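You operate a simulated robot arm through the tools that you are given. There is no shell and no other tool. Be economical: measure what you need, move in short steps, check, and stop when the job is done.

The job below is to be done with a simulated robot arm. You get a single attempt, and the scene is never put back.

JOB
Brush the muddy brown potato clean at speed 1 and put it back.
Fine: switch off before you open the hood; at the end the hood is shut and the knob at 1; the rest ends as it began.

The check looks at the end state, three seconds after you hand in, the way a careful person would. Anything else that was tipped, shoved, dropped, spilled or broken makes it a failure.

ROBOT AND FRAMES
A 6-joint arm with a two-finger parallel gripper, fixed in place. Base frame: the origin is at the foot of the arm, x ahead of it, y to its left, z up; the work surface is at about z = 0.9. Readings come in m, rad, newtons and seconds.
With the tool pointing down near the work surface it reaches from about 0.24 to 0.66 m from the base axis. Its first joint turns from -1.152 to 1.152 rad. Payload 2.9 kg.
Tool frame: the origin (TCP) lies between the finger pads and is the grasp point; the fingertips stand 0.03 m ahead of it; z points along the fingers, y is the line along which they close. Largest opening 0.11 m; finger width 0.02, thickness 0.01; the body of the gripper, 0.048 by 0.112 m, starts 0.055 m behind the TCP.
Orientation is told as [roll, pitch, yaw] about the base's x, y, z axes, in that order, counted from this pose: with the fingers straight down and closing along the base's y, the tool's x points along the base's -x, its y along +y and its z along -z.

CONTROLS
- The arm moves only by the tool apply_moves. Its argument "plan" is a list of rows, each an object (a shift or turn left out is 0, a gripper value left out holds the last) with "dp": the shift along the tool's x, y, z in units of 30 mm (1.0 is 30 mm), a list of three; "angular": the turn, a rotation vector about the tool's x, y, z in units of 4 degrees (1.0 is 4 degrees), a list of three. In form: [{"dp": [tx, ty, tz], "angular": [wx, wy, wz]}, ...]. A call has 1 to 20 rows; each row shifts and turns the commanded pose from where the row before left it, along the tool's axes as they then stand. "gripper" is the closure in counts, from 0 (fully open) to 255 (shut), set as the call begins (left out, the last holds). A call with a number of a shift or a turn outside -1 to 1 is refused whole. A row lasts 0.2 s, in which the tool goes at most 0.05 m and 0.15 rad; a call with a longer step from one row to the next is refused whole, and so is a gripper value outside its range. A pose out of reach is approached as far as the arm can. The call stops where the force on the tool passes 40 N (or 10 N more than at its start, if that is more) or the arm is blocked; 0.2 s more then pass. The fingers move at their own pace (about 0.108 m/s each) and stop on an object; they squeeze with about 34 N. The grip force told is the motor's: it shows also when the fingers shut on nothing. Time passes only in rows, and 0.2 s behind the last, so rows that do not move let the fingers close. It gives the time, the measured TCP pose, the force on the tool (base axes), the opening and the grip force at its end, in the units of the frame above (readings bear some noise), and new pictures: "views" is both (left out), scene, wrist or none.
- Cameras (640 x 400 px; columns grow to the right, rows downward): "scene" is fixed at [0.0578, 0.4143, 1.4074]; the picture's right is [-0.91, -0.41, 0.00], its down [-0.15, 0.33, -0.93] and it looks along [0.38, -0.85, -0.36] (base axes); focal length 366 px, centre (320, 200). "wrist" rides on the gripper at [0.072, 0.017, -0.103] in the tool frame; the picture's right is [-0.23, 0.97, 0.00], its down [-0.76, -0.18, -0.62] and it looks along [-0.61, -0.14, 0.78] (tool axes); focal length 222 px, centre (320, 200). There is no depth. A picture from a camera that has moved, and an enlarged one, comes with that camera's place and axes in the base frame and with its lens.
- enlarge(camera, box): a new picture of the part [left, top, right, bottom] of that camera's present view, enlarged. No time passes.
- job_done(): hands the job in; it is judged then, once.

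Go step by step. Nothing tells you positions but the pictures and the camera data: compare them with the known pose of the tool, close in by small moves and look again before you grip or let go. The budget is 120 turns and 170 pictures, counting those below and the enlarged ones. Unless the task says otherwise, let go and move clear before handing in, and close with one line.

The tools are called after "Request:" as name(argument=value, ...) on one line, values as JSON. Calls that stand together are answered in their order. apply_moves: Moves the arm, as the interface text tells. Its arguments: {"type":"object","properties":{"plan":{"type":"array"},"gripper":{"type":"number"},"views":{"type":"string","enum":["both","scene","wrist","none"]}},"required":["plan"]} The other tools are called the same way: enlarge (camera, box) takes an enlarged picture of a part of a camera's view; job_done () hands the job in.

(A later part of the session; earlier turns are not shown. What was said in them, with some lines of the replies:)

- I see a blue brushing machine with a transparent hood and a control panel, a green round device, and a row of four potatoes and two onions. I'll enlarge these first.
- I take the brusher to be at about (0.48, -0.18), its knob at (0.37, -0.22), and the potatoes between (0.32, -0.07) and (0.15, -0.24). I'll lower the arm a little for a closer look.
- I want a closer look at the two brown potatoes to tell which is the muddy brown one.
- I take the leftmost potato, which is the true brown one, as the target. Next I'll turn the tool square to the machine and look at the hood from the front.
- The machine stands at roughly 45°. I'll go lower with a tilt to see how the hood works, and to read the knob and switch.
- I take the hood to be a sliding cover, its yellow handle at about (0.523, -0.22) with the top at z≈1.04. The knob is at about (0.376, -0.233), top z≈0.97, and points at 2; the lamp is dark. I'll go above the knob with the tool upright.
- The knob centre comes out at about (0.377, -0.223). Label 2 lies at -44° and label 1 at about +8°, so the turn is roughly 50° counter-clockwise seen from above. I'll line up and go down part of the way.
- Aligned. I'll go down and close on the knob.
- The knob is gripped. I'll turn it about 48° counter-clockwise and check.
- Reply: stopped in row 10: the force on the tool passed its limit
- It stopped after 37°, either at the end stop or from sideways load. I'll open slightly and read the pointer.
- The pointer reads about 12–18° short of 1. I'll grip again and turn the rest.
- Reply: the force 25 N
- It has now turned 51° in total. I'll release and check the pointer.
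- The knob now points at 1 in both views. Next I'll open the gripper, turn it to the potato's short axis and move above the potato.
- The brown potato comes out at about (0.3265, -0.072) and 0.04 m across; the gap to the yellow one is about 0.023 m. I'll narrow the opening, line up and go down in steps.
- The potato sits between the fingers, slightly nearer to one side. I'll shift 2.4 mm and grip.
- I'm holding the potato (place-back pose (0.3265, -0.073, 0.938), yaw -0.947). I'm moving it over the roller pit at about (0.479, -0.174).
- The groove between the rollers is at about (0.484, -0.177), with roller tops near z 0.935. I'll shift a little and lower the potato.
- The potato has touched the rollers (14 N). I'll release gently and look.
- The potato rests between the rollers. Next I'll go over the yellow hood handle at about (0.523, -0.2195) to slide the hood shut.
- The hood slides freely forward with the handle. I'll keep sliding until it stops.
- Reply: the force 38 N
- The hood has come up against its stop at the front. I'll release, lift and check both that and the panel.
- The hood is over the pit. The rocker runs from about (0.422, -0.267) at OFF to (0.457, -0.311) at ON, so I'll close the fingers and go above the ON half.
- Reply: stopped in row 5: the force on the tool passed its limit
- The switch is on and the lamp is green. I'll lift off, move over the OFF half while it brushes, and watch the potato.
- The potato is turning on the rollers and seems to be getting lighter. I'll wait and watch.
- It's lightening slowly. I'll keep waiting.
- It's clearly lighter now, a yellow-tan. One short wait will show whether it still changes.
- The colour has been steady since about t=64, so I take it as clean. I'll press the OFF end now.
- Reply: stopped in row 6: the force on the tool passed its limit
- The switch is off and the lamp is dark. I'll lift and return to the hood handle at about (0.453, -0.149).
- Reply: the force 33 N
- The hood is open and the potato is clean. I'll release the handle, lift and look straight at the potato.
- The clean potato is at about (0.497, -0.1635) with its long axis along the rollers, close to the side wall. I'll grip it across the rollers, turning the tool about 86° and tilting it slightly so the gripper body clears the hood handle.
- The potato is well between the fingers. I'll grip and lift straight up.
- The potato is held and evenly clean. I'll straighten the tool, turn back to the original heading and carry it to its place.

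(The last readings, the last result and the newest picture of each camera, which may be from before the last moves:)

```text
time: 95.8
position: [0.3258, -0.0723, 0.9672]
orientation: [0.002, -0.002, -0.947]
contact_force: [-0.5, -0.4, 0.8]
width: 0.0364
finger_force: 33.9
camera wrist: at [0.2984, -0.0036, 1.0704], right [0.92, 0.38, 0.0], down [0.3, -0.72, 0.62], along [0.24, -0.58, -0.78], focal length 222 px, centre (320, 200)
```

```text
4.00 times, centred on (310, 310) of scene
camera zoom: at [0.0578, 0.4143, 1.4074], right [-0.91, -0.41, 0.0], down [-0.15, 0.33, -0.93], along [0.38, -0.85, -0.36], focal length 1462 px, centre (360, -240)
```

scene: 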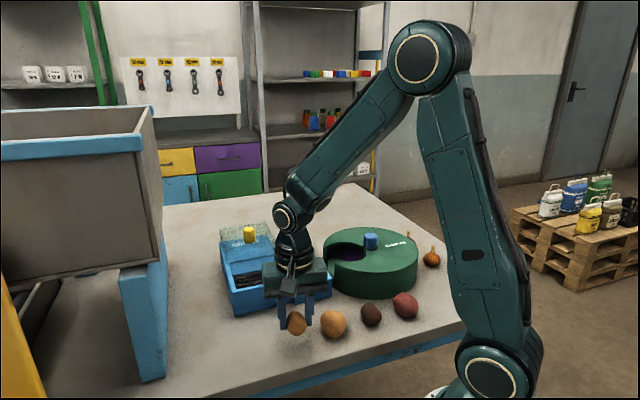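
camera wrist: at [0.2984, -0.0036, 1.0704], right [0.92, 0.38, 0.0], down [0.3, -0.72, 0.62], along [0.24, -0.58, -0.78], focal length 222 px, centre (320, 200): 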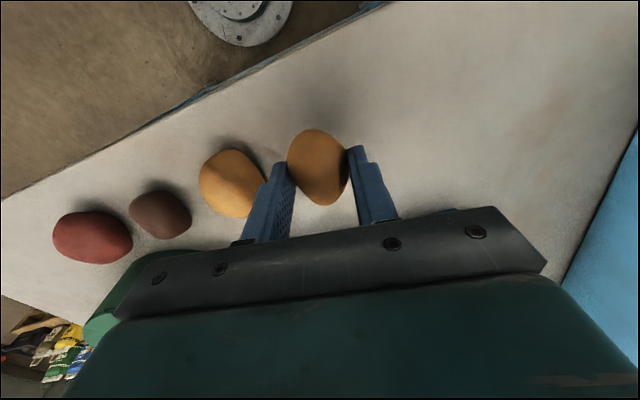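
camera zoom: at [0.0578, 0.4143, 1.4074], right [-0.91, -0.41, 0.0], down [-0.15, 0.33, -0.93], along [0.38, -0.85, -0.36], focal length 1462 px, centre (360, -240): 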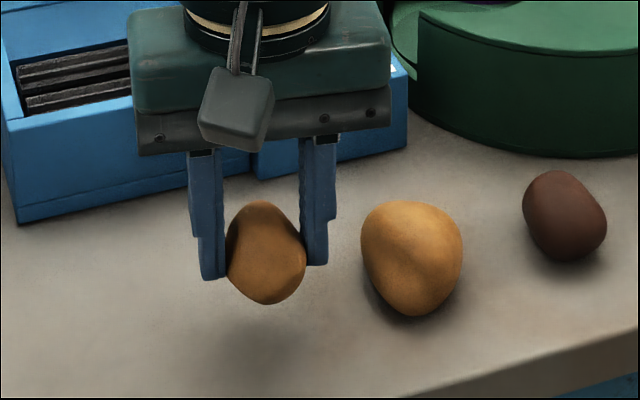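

Request:
apply_moves(plan=[{"dp": [0.02, -0.03, 0.25]}, {"dp": [0, 0, 0.25]}, {"dp": [0, 0, 0.15]}, {}], views="scene")

Request:
enlarge(camera="scene", box=[240, 260, 380, 360])

```text
time: 96.8
position: [0.326, -0.0734, 0.9464]
orientation: [0.003, -0.002, -0.948]
contact_force: [0.3, 0.3, 0.0]
width: 0.0365
finger_force: 33.8
```

scene: 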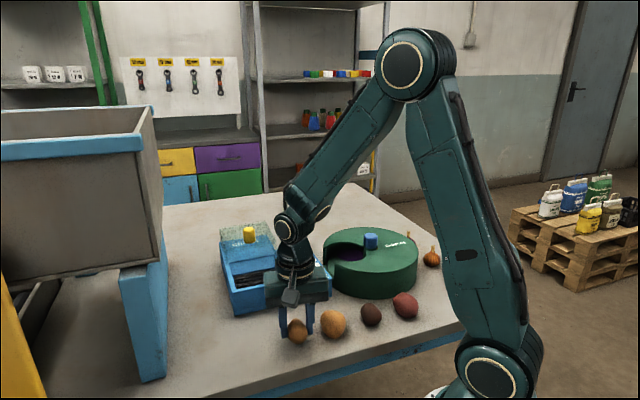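

```text
4.00 times, centred on (310, 310) of scene
camera zoom: at [0.0578, 0.4143, 1.4074], right [-0.91, -0.41, 0.0], down [-0.15, 0.33, -0.93], along [0.38, -0.85, -0.36], focal length 1462 px, centre (360, -240)
```

zoom: 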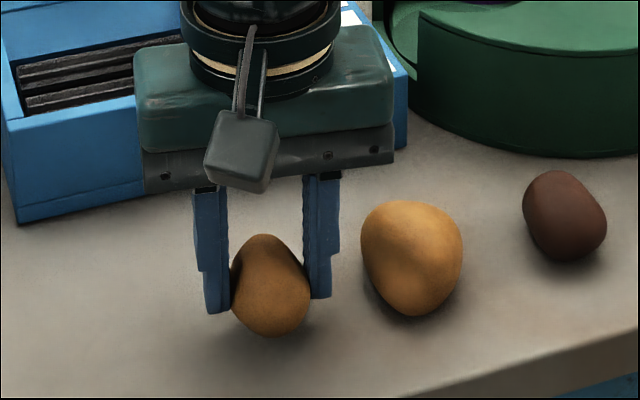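

Request:
apply_moves(plan=[{"dp": [0.03, 0.11, 0]}, {"dp": [0, 0, 0.1]}, {"dp": [0, 0, 0.1]}, {}], views="none")

Request:
enlarge(camera="scene", box=[240, 260, 380, 360])

```text
time: 97.8
position: [0.3278, -0.0703, 0.9407]
orientation: [0.002, -0.001, -0.946]
contact_force: [0.5, 0.9, -0.1]
width: 0.0363
finger_force: 33.7
```

```text
4.00 times, centred on (310, 310) of scene
camera zoom: at [0.0578, 0.4143, 1.4074], right [-0.91, -0.41, 0.0], down [-0.15, 0.33, -0.93], along [0.38, -0.85, -0.36], focal length 1462 px, centre (360, -240)
```

zoom: 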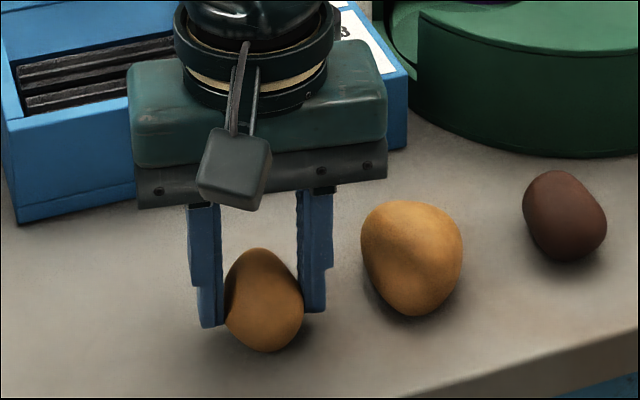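

Request:
apply_moves(plan=[{"dp": [0, 0, 0.08]}, {"dp": [0, 0, 0.08]}, {}], views="wrist")

Request:
enlarge(camera="scene", box=[240, 260, 380, 360])

```text
time: 98.6
position: [0.3263, -0.0713, 0.936]
orientation: [0.005, -0.003, -0.946]
contact_force: [7.4, 4.2, 18.7]
width: 0.0356
finger_force: 33.7
camera wrist: at [0.2994, -0.0021, 1.0392], right [0.92, 0.38, 0.01], down [0.3, -0.72, 0.63], along [0.24, -0.58, -0.78], focal length 222 px, centre (320, 200)
```

wrist: 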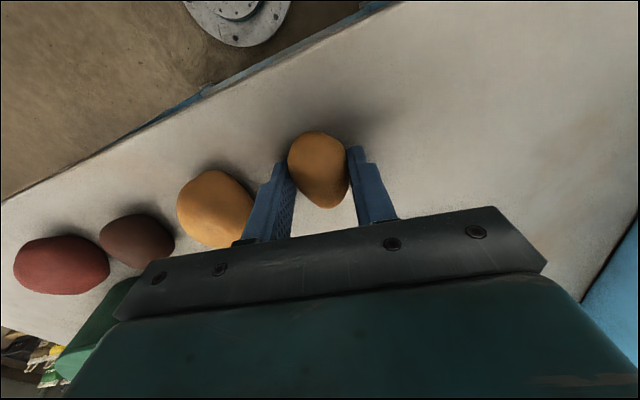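

```text
4.00 times, centred on (310, 310) of scene
camera zoom: at [0.0578, 0.4144, 1.4074], right [-0.91, -0.41, 0.0], down [-0.15, 0.33, -0.93], along [0.38, -0.85, -0.36], focal length 1462 px, centre (360, -240)
```

zoom: 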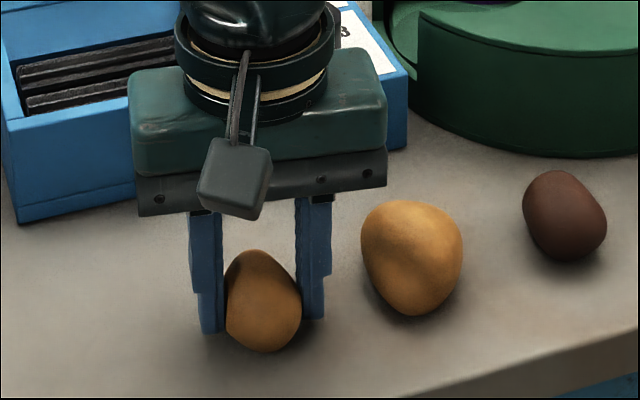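

It has touched the table. I'll ease off 1 mm and open just enough.

Request:
apply_moves(plan=[{"dp": [0, 0, -0.04]}, {}], views="none")

Request:
apply_moves(plan=[{}, {}, {}], gripper=138, views="wrist")

Request:
enlarge(camera="scene", box=[240, 260, 380, 360])

```text
time: 99.2
position: [0.325, -0.0724, 0.9369]
orientation: [0.0, 0.001, -0.948]
contact_force: [2.3, -0.6, 6.4]
width: 0.0352
finger_force: 33.8
```

```text
time: 100.0
position: [0.3263, -0.0714, 0.9363]
orientation: [0.002, -0.002, -0.947]
contact_force: [-0.2, 0.1, -0.6]
width: 0.0507
finger_force: 0.0
camera wrist: at [0.2985, -0.0026, 1.04], right [0.92, 0.38, 0.0], down [0.3, -0.72, 0.62], along [0.24, -0.58, -0.78], focal length 222 px, centre (320, 200)
```

wrist: 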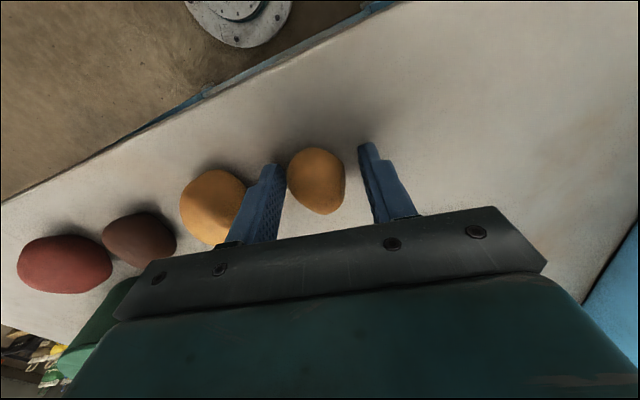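

```text
4.00 times, centred on (310, 310) of scene
camera zoom: at [0.0578, 0.4143, 1.4074], right [-0.91, -0.41, 0.0], down [-0.15, 0.33, -0.93], along [0.38, -0.85, -0.36], focal length 1462 px, centre (360, -240)
```

zoom: 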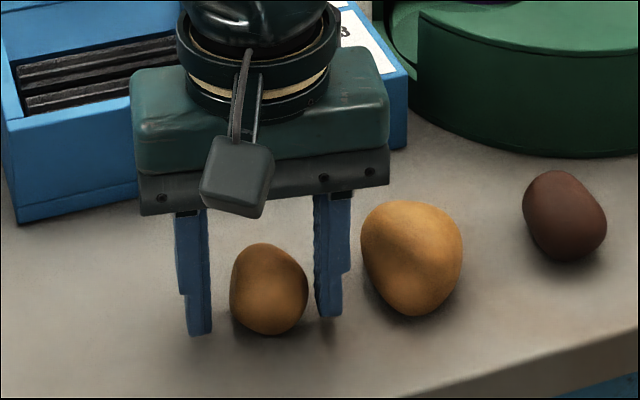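

The potato rests about 7 mm from its original spot, free of its neighbours. I'll rise clear and check that it stays still.

Request:
apply_moves(plan=[{"dp": [0, 0, -0.4]}, {"dp": [0, 0, -0.8]}, {"dp": [0, 0, -1]}, {"dp": [0, 0, -1]}, {"dp": [0, 0, -1]}, {"dp": [0, 0, -1]}, {}], views="both")

Request:
enlarge(camera="scene", box=[240, 260, 380, 360])

Request:
enlarge(camera="wrist", box=[240, 70, 400, 190])

```text
time: 101.6
position: [0.3259, -0.0723, 1.0932]
orientation: [0.0, -0.002, -0.947]
contact_force: [-0.2, -0.3, 0.8]
width: 0.0506
finger_force: 0.1
camera wrist: at [0.2981, -0.0027, 1.1968], right [0.92, 0.38, 0.0], down [0.3, -0.72, 0.62], along [0.24, -0.58, -0.78], focal length 222 px, centre (320, 200)
```

scene: 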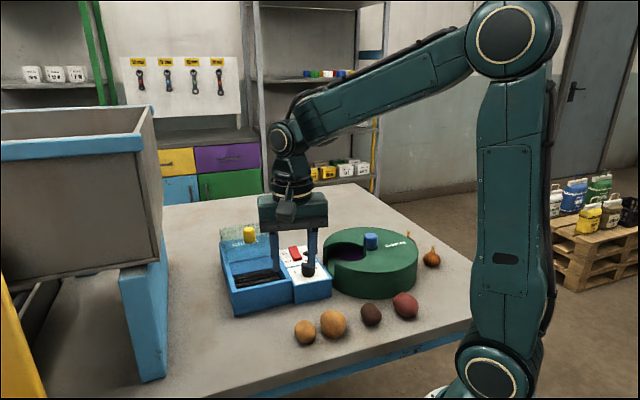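
wrist: 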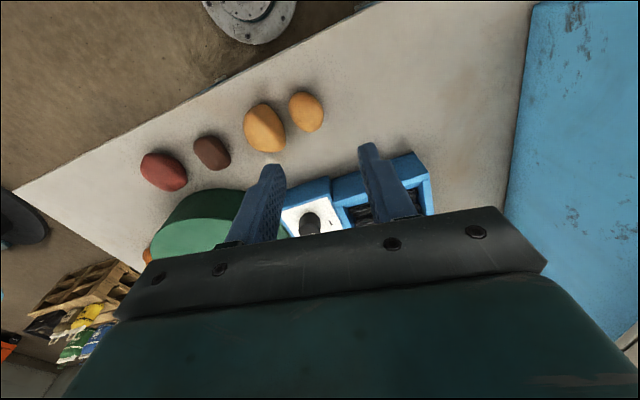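

```text
4.00 times, centred on (310, 310) of scene
camera zoom: at [0.0578, 0.4143, 1.4074], right [-0.91, -0.41, 0.0], down [-0.15, 0.33, -0.93], along [0.38, -0.85, -0.36], focal length 1462 px, centre (360, -240)
```

zoom: 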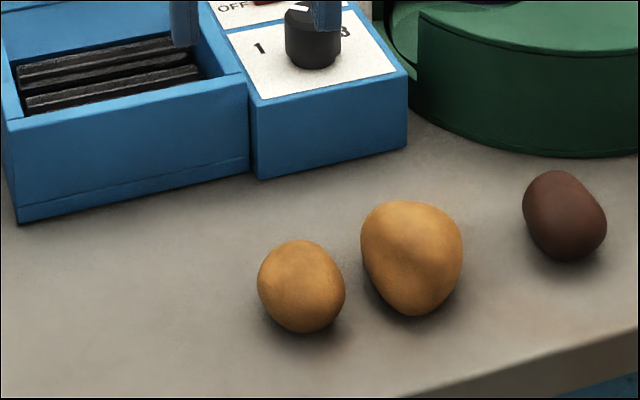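

```text
3.33 times, centred on (320, 130) of wrist
camera zoom: at [0.2981, -0.0027, 1.1968], right [0.92, 0.38, 0.0], down [0.3, -0.72, 0.62], along [0.24, -0.58, -0.78], focal length 740 px, centre (320, 433)
```

zoom: 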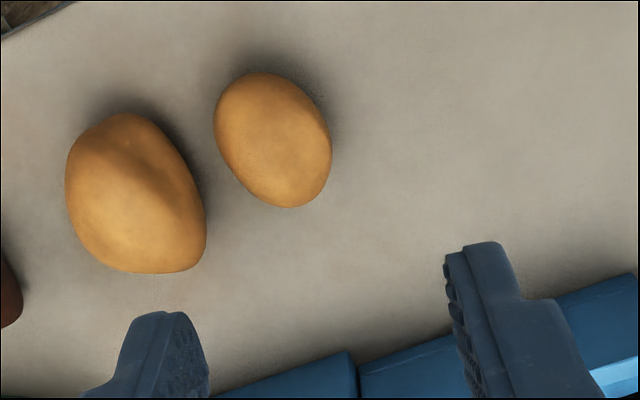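

The potato rolled about 2 cm towards the yellow one as it settled. I'll pick it up again, this time end to end where there's room for the fingers, and set it back properly.

Request:
apply_moves(plan=[{"dp": [0.15, -0.6, 0]}, {"angular": [0, 0, -1]}, {"angular": [0, 0, -1]}, {"angular": [0, 0, -1]}, {"angular": [0, 0, -1]}, {"angular": [0, 0, -1]}, {"angular": [0, 0, -1]}, {"angular": [0, 0, -1]}, {"angular": [0, 0, -1]}, {"angular": [0, 0, -1]}, {"angular": [0, 0, -1]}, {"angular": [0, 0, -1]}, {"angular": [0, 0, -1]}, {"angular": [0, 0, -1]}, {"angular": [0, 0, -1]}, {"angular": [0, 0, -1]}, {"angular": [0, 0, -1]}, {"angular": [0, 0, -1]}, {"angular": [0, 0, -1]}, {"angular": [0, 0, -1]}], gripper=90, views="none")

Request:
apply_moves(plan=[{"angular": [0, 0, -1]}, {"angular": [0, 0, -1]}, {"angular": [0, 0, -1]}, {"angular": [0, 0, -1]}, {"angular": [0, 0, -1]}, {"dp": [0, 0, 0.7]}, {"dp": [0, 0, 0.7]}, {}], views="both")

Request:
enlarge(camera="wrist", box=[220, 80, 420, 240])

Request:
enlarge(camera="scene", box=[240, 260, 380, 360])

```text
time: 105.8
position: [0.3095, -0.0776, 1.0929]
orientation: [-0.002, -0.003, 0.379]
contact_force: [1.0, 0.9, -0.3]
width: 0.0709
finger_force: 0.1
```

```text
time: 107.6
position: [0.31, -0.0789, 1.0515]
orientation: [-0.002, -0.002, 0.728]
contact_force: [-0.3, -0.7, 0.9]
width: 0.0709
finger_force: 0.0
camera wrist: at [0.2451, -0.1134, 1.1545], right [-0.48, 0.88, 0.0], down [0.68, 0.37, 0.63], along [0.55, 0.3, -0.78], focal length 222 px, centre (320, 200)
```

scene: 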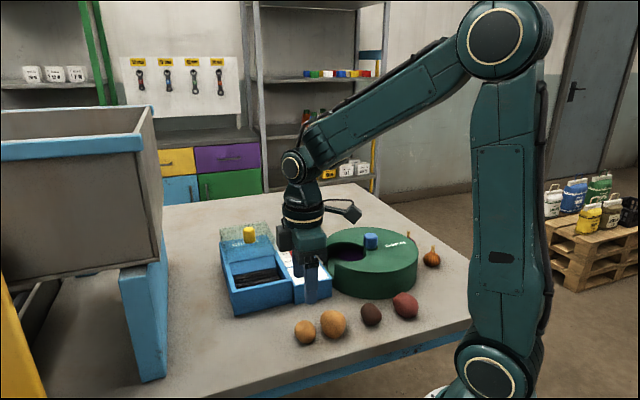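
wrist: 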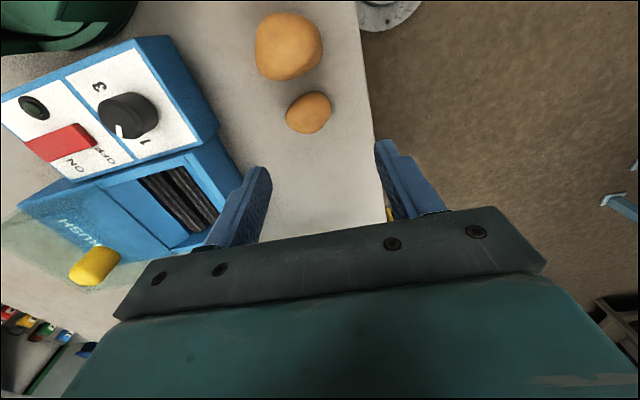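

```text
2.50 times, centred on (320, 160) of wrist
camera zoom: at [0.2451, -0.1134, 1.1545], right [-0.48, 0.88, 0.0], down [0.68, 0.37, 0.63], along [0.55, 0.3, -0.78], focal length 555 px, centre (320, 300)
```

zoom: 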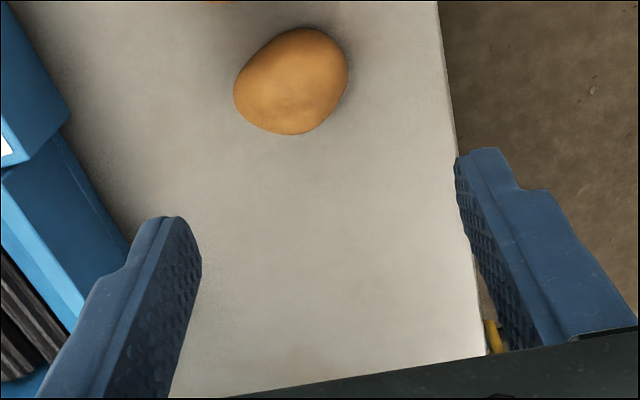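

```text
4.00 times, centred on (310, 310) of scene
camera zoom: at [0.0578, 0.4143, 1.4074], right [-0.91, -0.41, 0.0], down [-0.15, 0.33, -0.93], along [0.38, -0.85, -0.36], focal length 1462 px, centre (360, -240)
```

zoom: 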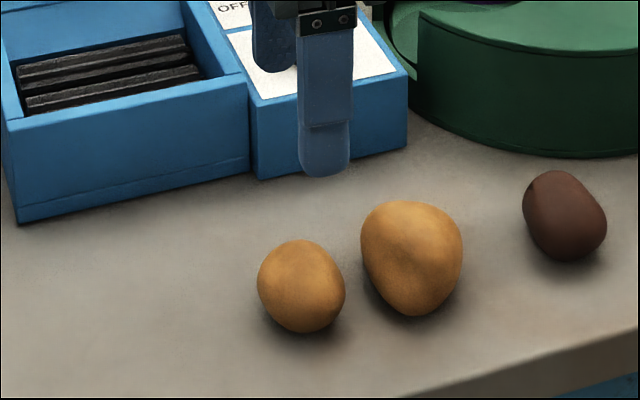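

Request:
apply_moves(plan=[{"dp": [0.115, -0.3, 0], "angular": [0, 0, -1]}, {"dp": [0, 0, 0.8]}, {"dp": [0, 0, 0.8]}, {"dp": [0, 0, 0.8]}, {}], views="wrist")

Request:
enlarge(camera="wrist", box=[220, 80, 420, 240])

Request:
enlarge(camera="scene", box=[240, 260, 380, 360])

```text
time: 108.8
position: [0.3122, -0.0888, 0.9791]
orientation: [-0.004, -0.001, 0.799]
contact_force: [0.4, 0.3, -0.5]
width: 0.0709
finger_force: 0.1
camera wrist: at [0.2506, -0.1282, 1.0821], right [-0.54, 0.84, 0.0], down [0.66, 0.42, 0.63], along [0.53, 0.34, -0.78], focal length 222 px, centre (320, 200)
```

wrist: 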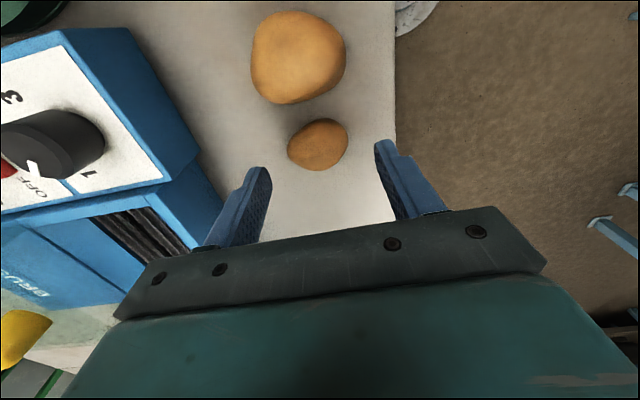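

```text
2.50 times, centred on (320, 160) of wrist
camera zoom: at [0.2506, -0.1282, 1.0821], right [-0.54, 0.84, 0.0], down [0.66, 0.42, 0.63], along [0.53, 0.34, -0.78], focal length 555 px, centre (320, 300)
```

zoom: 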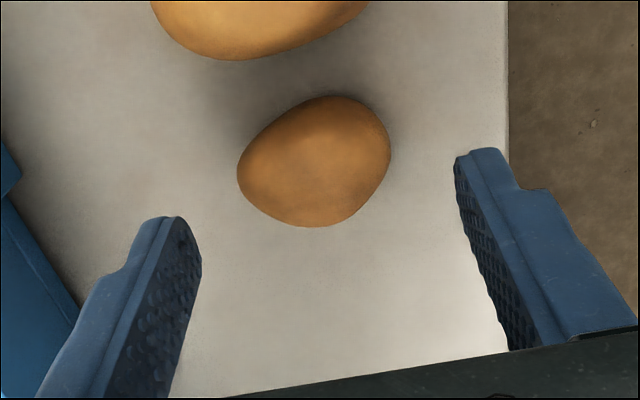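

```text
4.00 times, centred on (310, 310) of scene
camera zoom: at [0.0578, 0.4143, 1.4074], right [-0.91, -0.41, 0.0], down [-0.15, 0.33, -0.93], along [0.38, -0.85, -0.36], focal length 1462 px, centre (360, -240)
```

zoom: 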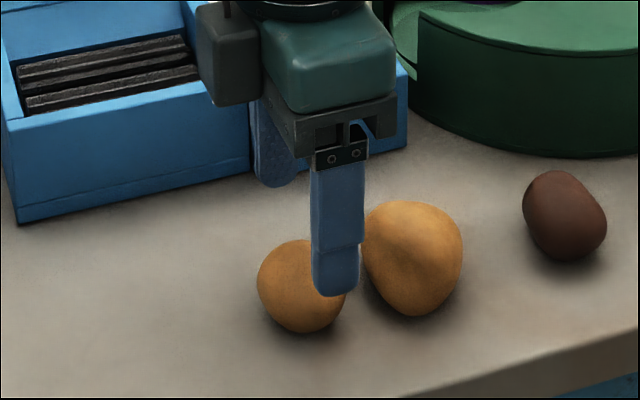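

Request:
apply_moves(plan=[{"dp": [-0.05, 0, 0], "angular": [0, 0, -1]}, {"angular": [0, 0, -1]}, {"angular": [0, 0, -1]}, {"dp": [0, 0, 0.5]}, {"dp": [0, 0, 0.5]}, {"dp": [0, 0, 0.4]}, {}], views="wrist")

Request:
enlarge(camera="wrist", box=[220, 80, 420, 240])

Request:
enlarge(camera="scene", box=[240, 260, 380, 360])

```text
time: 110.4
position: [0.3131, -0.0858, 0.9372]
orientation: [-0.002, -0.003, 1.01]
contact_force: [0.1, 0.5, 0.7]
width: 0.0712
finger_force: 0.1
camera wrist: at [0.2621, -0.1381, 1.0398], right [-0.7, 0.71, 0.0], down [0.55, 0.55, 0.62], along [0.45, 0.44, -0.78], focal length 222 px, centre (320, 200)
```

wrist: 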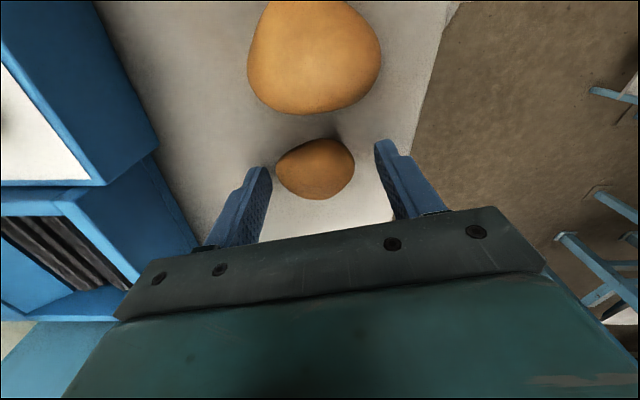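

```text
2.50 times, centred on (320, 160) of wrist
camera zoom: at [0.2621, -0.1381, 1.0398], right [-0.7, 0.71, 0.0], down [0.55, 0.55, 0.62], along [0.45, 0.44, -0.78], focal length 555 px, centre (320, 300)
```

zoom: 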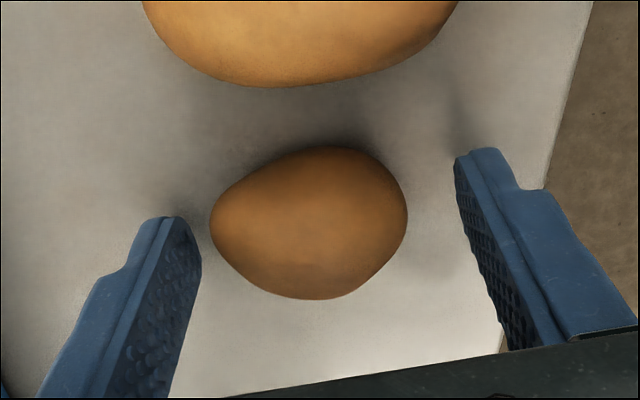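

```text
4.00 times, centred on (310, 310) of scene
camera zoom: at [0.0578, 0.4143, 1.4074], right [-0.91, -0.41, 0.0], down [-0.15, 0.33, -0.93], along [0.38, -0.85, -0.36], focal length 1462 px, centre (360, -240)
```

zoom: 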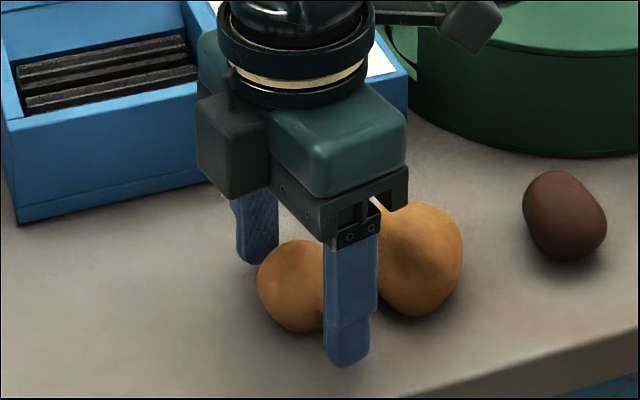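

Request:
apply_moves(plan=[{"dp": [0, -0.09, 0]}, {}], views="none")

Request:
apply_moves(plan=[{}, {}, {}], gripper=255, views="none")

Request:
apply_moves(plan=[{"dp": [0, 0, -0.3]}, {"dp": [0, 0, -0.3]}, {}], views="both")

Request:
enlarge(camera="scene", box=[240, 260, 380, 360])

Request:
enlarge(camera="wrist", box=[220, 80, 420, 240])

```text
time: 111.0
position: [0.3164, -0.0883, 0.936]
orientation: [-0.003, -0.003, 1.01]
contact_force: [0.1, 0.8, -0.2]
width: 0.071
finger_force: 0.1
no pictures are left
```

```text
time: 111.8
position: [0.3171, -0.0878, 0.9369]
orientation: [-0.001, -0.003, 1.009]
contact_force: [-0.4, -0.3, 0.0]
width: 0.0498
finger_force: 34.4
no pictures are left
```

```text
time: 112.6
position: [0.3158, -0.0883, 0.9552]
orientation: [-0.001, -0.002, 1.009]
contact_force: [-0.1, 0.4, 0.2]
width: 0.0495
finger_force: 34.4
no pictures are left
```

```text
refused: no pictures are left
```

```text
refused: no pictures are left
```

The picture budget is used up, so I'll finish from measured coordinates and force readings. The potato is held (width 0.0495); I'll move it 2.1 cm to its original spot and lower it to the height I lifted it from.

Request:
apply_moves(plan=[{"dp": [-0.35, 0, 0]}, {"dp": [-0.35, 0, 0]}, {}, {"dp": [0, 0, 0.2]}, {"dp": [0, 0, 0.2]}, {"dp": [0, 0, 0.15]}, {}], views="none")

```text
time: 114.2
position: [0.3274, -0.0712, 0.9387]
orientation: [-0.002, -0.003, 1.009]
contact_force: [0.0, -0.8, -0.4]
width: 0.0497
finger_force: 34.2
no pictures are left
```

Request:
apply_moves(plan=[{"dp": [0, 0, 0.05]}, {}], views="none")

```text
time: 114.8
position: [0.3276, -0.0688, 0.9367]
orientation: [-0.001, -0.001, 1.005]
contact_force: [-1.1, 0.3, 3.1]
width: 0.0495
finger_force: 34.1
no pictures are left
```

There's a light contact of 3 N at the original height, so I'll release and wait.

Request:
apply_moves(plan=[{}, {}, {}, {}, {}], gripper=90, views="none")

Request:
apply_moves(plan=[{"dp": [0, 0, -0.3]}, {"dp": [0, 0, -0.6]}, {"dp": [0, 0, -1]}, {"dp": [0, 0, -1]}, {"dp": [0, 0, -1]}, {"dp": [0, 0, -1]}, {"dp": [0, 0, -0.6]}, {}], views="none")

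```text
time: 116.0
position: [0.3279, -0.0706, 0.9358]
orientation: [-0.002, -0.001, 1.009]
contact_force: [0.5, 1.3, 0.0]
width: 0.0715
finger_force: 0.1
no pictures are left
```

```text
time: 117.8
position: [0.3277, -0.0704, 1.1038]
orientation: [-0.003, -0.001, 1.009]
contact_force: [0.4, 0.3, -0.1]
width: 0.0715
finger_force: 0.0
no pictures are left
```

Next I'll shut the hood, using the handle pose recorded earlier (0.527, -0.223, 1.044; yaw -0.808).

Request:
apply_moves(plan=[{"angular": [0, 0, 1]}, {"angular": [0, 0, 1]}, {"angular": [0, 0, 1]}, {"angular": [0, 0, 1]}, {"angular": [0, 0, 1]}, {"angular": [0, 0, 1]}, {"angular": [0, 0, 1]}, {"angular": [0, 0, 1]}, {"angular": [0, 0, 1]}, {"angular": [0, 0, 1]}, {"angular": [0, 0, 1]}, {"angular": [0, 0, 1]}, {"angular": [0, 0, 1]}, {"angular": [0, 0, 1]}, {"angular": [0, 0, 1]}, {"angular": [0, 0, 1]}, {"angular": [0, 0, 1]}, {"angular": [0, 0, 1]}, {"angular": [0, 0, 1]}, {"angular": [0, 0, 1]}], gripper=130, views="none")

Request:
apply_moves(plan=[{"angular": [0, 0, 1]}, {"angular": [0, 0, 1]}, {"angular": [0, 0, 1]}, {"angular": [0, 0, 1]}, {"angular": [0, 0, 1]}, {"angular": [0, 0, 1]}, {}], views="none")

```text
time: 122.0
position: [0.3261, -0.0699, 1.1022]
orientation: [0.002, -0.003, -0.39]
contact_force: [-0.1, 0.3, -0.7]
width: 0.0542
finger_force: 0.1
no pictures are left
```

```text
time: 123.6
position: [0.3265, -0.0705, 1.1017]
orientation: [0.002, -0.001, -0.808]
contact_force: [1.3, 0.0, -0.4]
width: 0.0542
finger_force: 0.2
no pictures are left
```

Request:
apply_moves(plan=[{"dp": [-0.922, 0.146, 0]}, {"dp": [-0.922, 0.146, 0]}, {"dp": [-0.922, 0.146, 0]}, {"dp": [-0.922, 0.146, 0]}, {"dp": [-0.922, 0.146, 0]}, {"dp": [-0.922, 0.146, 0]}, {"dp": [-0.922, 0.146, 0]}, {"dp": [-0.922, 0.146, 0]}, {"dp": [-0.922, 0.146, 0]}, {}, {}], views="none")

```text
time: 126.0
position: [0.5279, -0.2224, 1.1024]
orientation: [0.003, -0.002, -0.805]
contact_force: [-0.5, -0.5, -1.1]
width: 0.0538
finger_force: 0.0
no pictures are left
```

Request:
apply_moves(plan=[{"dp": [0, 0, 0.5]}, {"dp": [0, 0, 0.5]}, {"dp": [0, 0, 0.5]}, {"dp": [0, 0, 0.43]}, {}], views="none")

Request:
apply_moves(plan=[{}, {}, {}], gripper=255, views="none")

```text
time: 127.2
position: [0.5274, -0.2225, 1.0449]
orientation: [0.002, -0.002, -0.805]
contact_force: [0.7, -0.2, 0.0]
width: 0.0537
finger_force: 0.0
no pictures are left
```

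```text
time: 128.0
position: [0.5272, -0.2232, 1.0442]
orientation: [0.002, -0.002, -0.809]
contact_force: [-2.5, -2.9, -1.6]
width: 0.0273
finger_force: 45.0
no pictures are left
```

The width of 0.0273 matches the handle, so I have it. I'll slide forward to the stop as before.

Request:
apply_moves(plan=[{"dp": [0.4, 0, 0]}, {"dp": [0.4, 0, 0]}, {"dp": [0.4, 0, 0]}, {"dp": [0.4, 0, 0]}, {"dp": [0.4, 0, 0]}, {"dp": [0.4, 0, 0]}, {"dp": [0.3, 0, 0]}, {"dp": [0.3, 0, 0]}, {"dp": [0.3, 0, 0]}, {"dp": [0.2, 0, 0]}, {}], views="none")

```text
time: 130.4
position: [0.4537, -0.1503, 1.044]
orientation: [0.0, 0.0, -0.813]
contact_force: [-25.7, -23.6, -5.4]
width: 0.0273
finger_force: 45.2
no pictures are left
```

It stopped at the same place and with the same force as before, so the hood is shut. I'll release, lift and move clear.

Request:
apply_moves(plan=[{}, {}, {"dp": [0, 0, -0.6]}, {"dp": [0, 0, -1]}, {"dp": [0, 0, -1]}, {"dp": [0, 0, -1]}, {"dp": [0, 0, -1]}, {"dp": [0, 0, -1]}, {"dp": [0, 0, -1]}, {}], gripper=130, views="none")

```text
time: 132.6
position: [0.4573, -0.1476, 1.2412]
orientation: [0.002, -0.001, -0.807]
contact_force: [-0.3, 0.3, 0.4]
width: 0.054
finger_force: 0.1
no pictures are left
```

Request:
job_done()

```text
The job is handed in.
```

The brown potato was brushed clean at speed 1 and put back at about its original spot. The switch was turned off before I opened the hood; the hood is shut again and the knob is at 1. The picture budget ran out before the potato's final placement (redone after it rolled about 2 cm) and the last hood closing, so I know those only from position and force readings.
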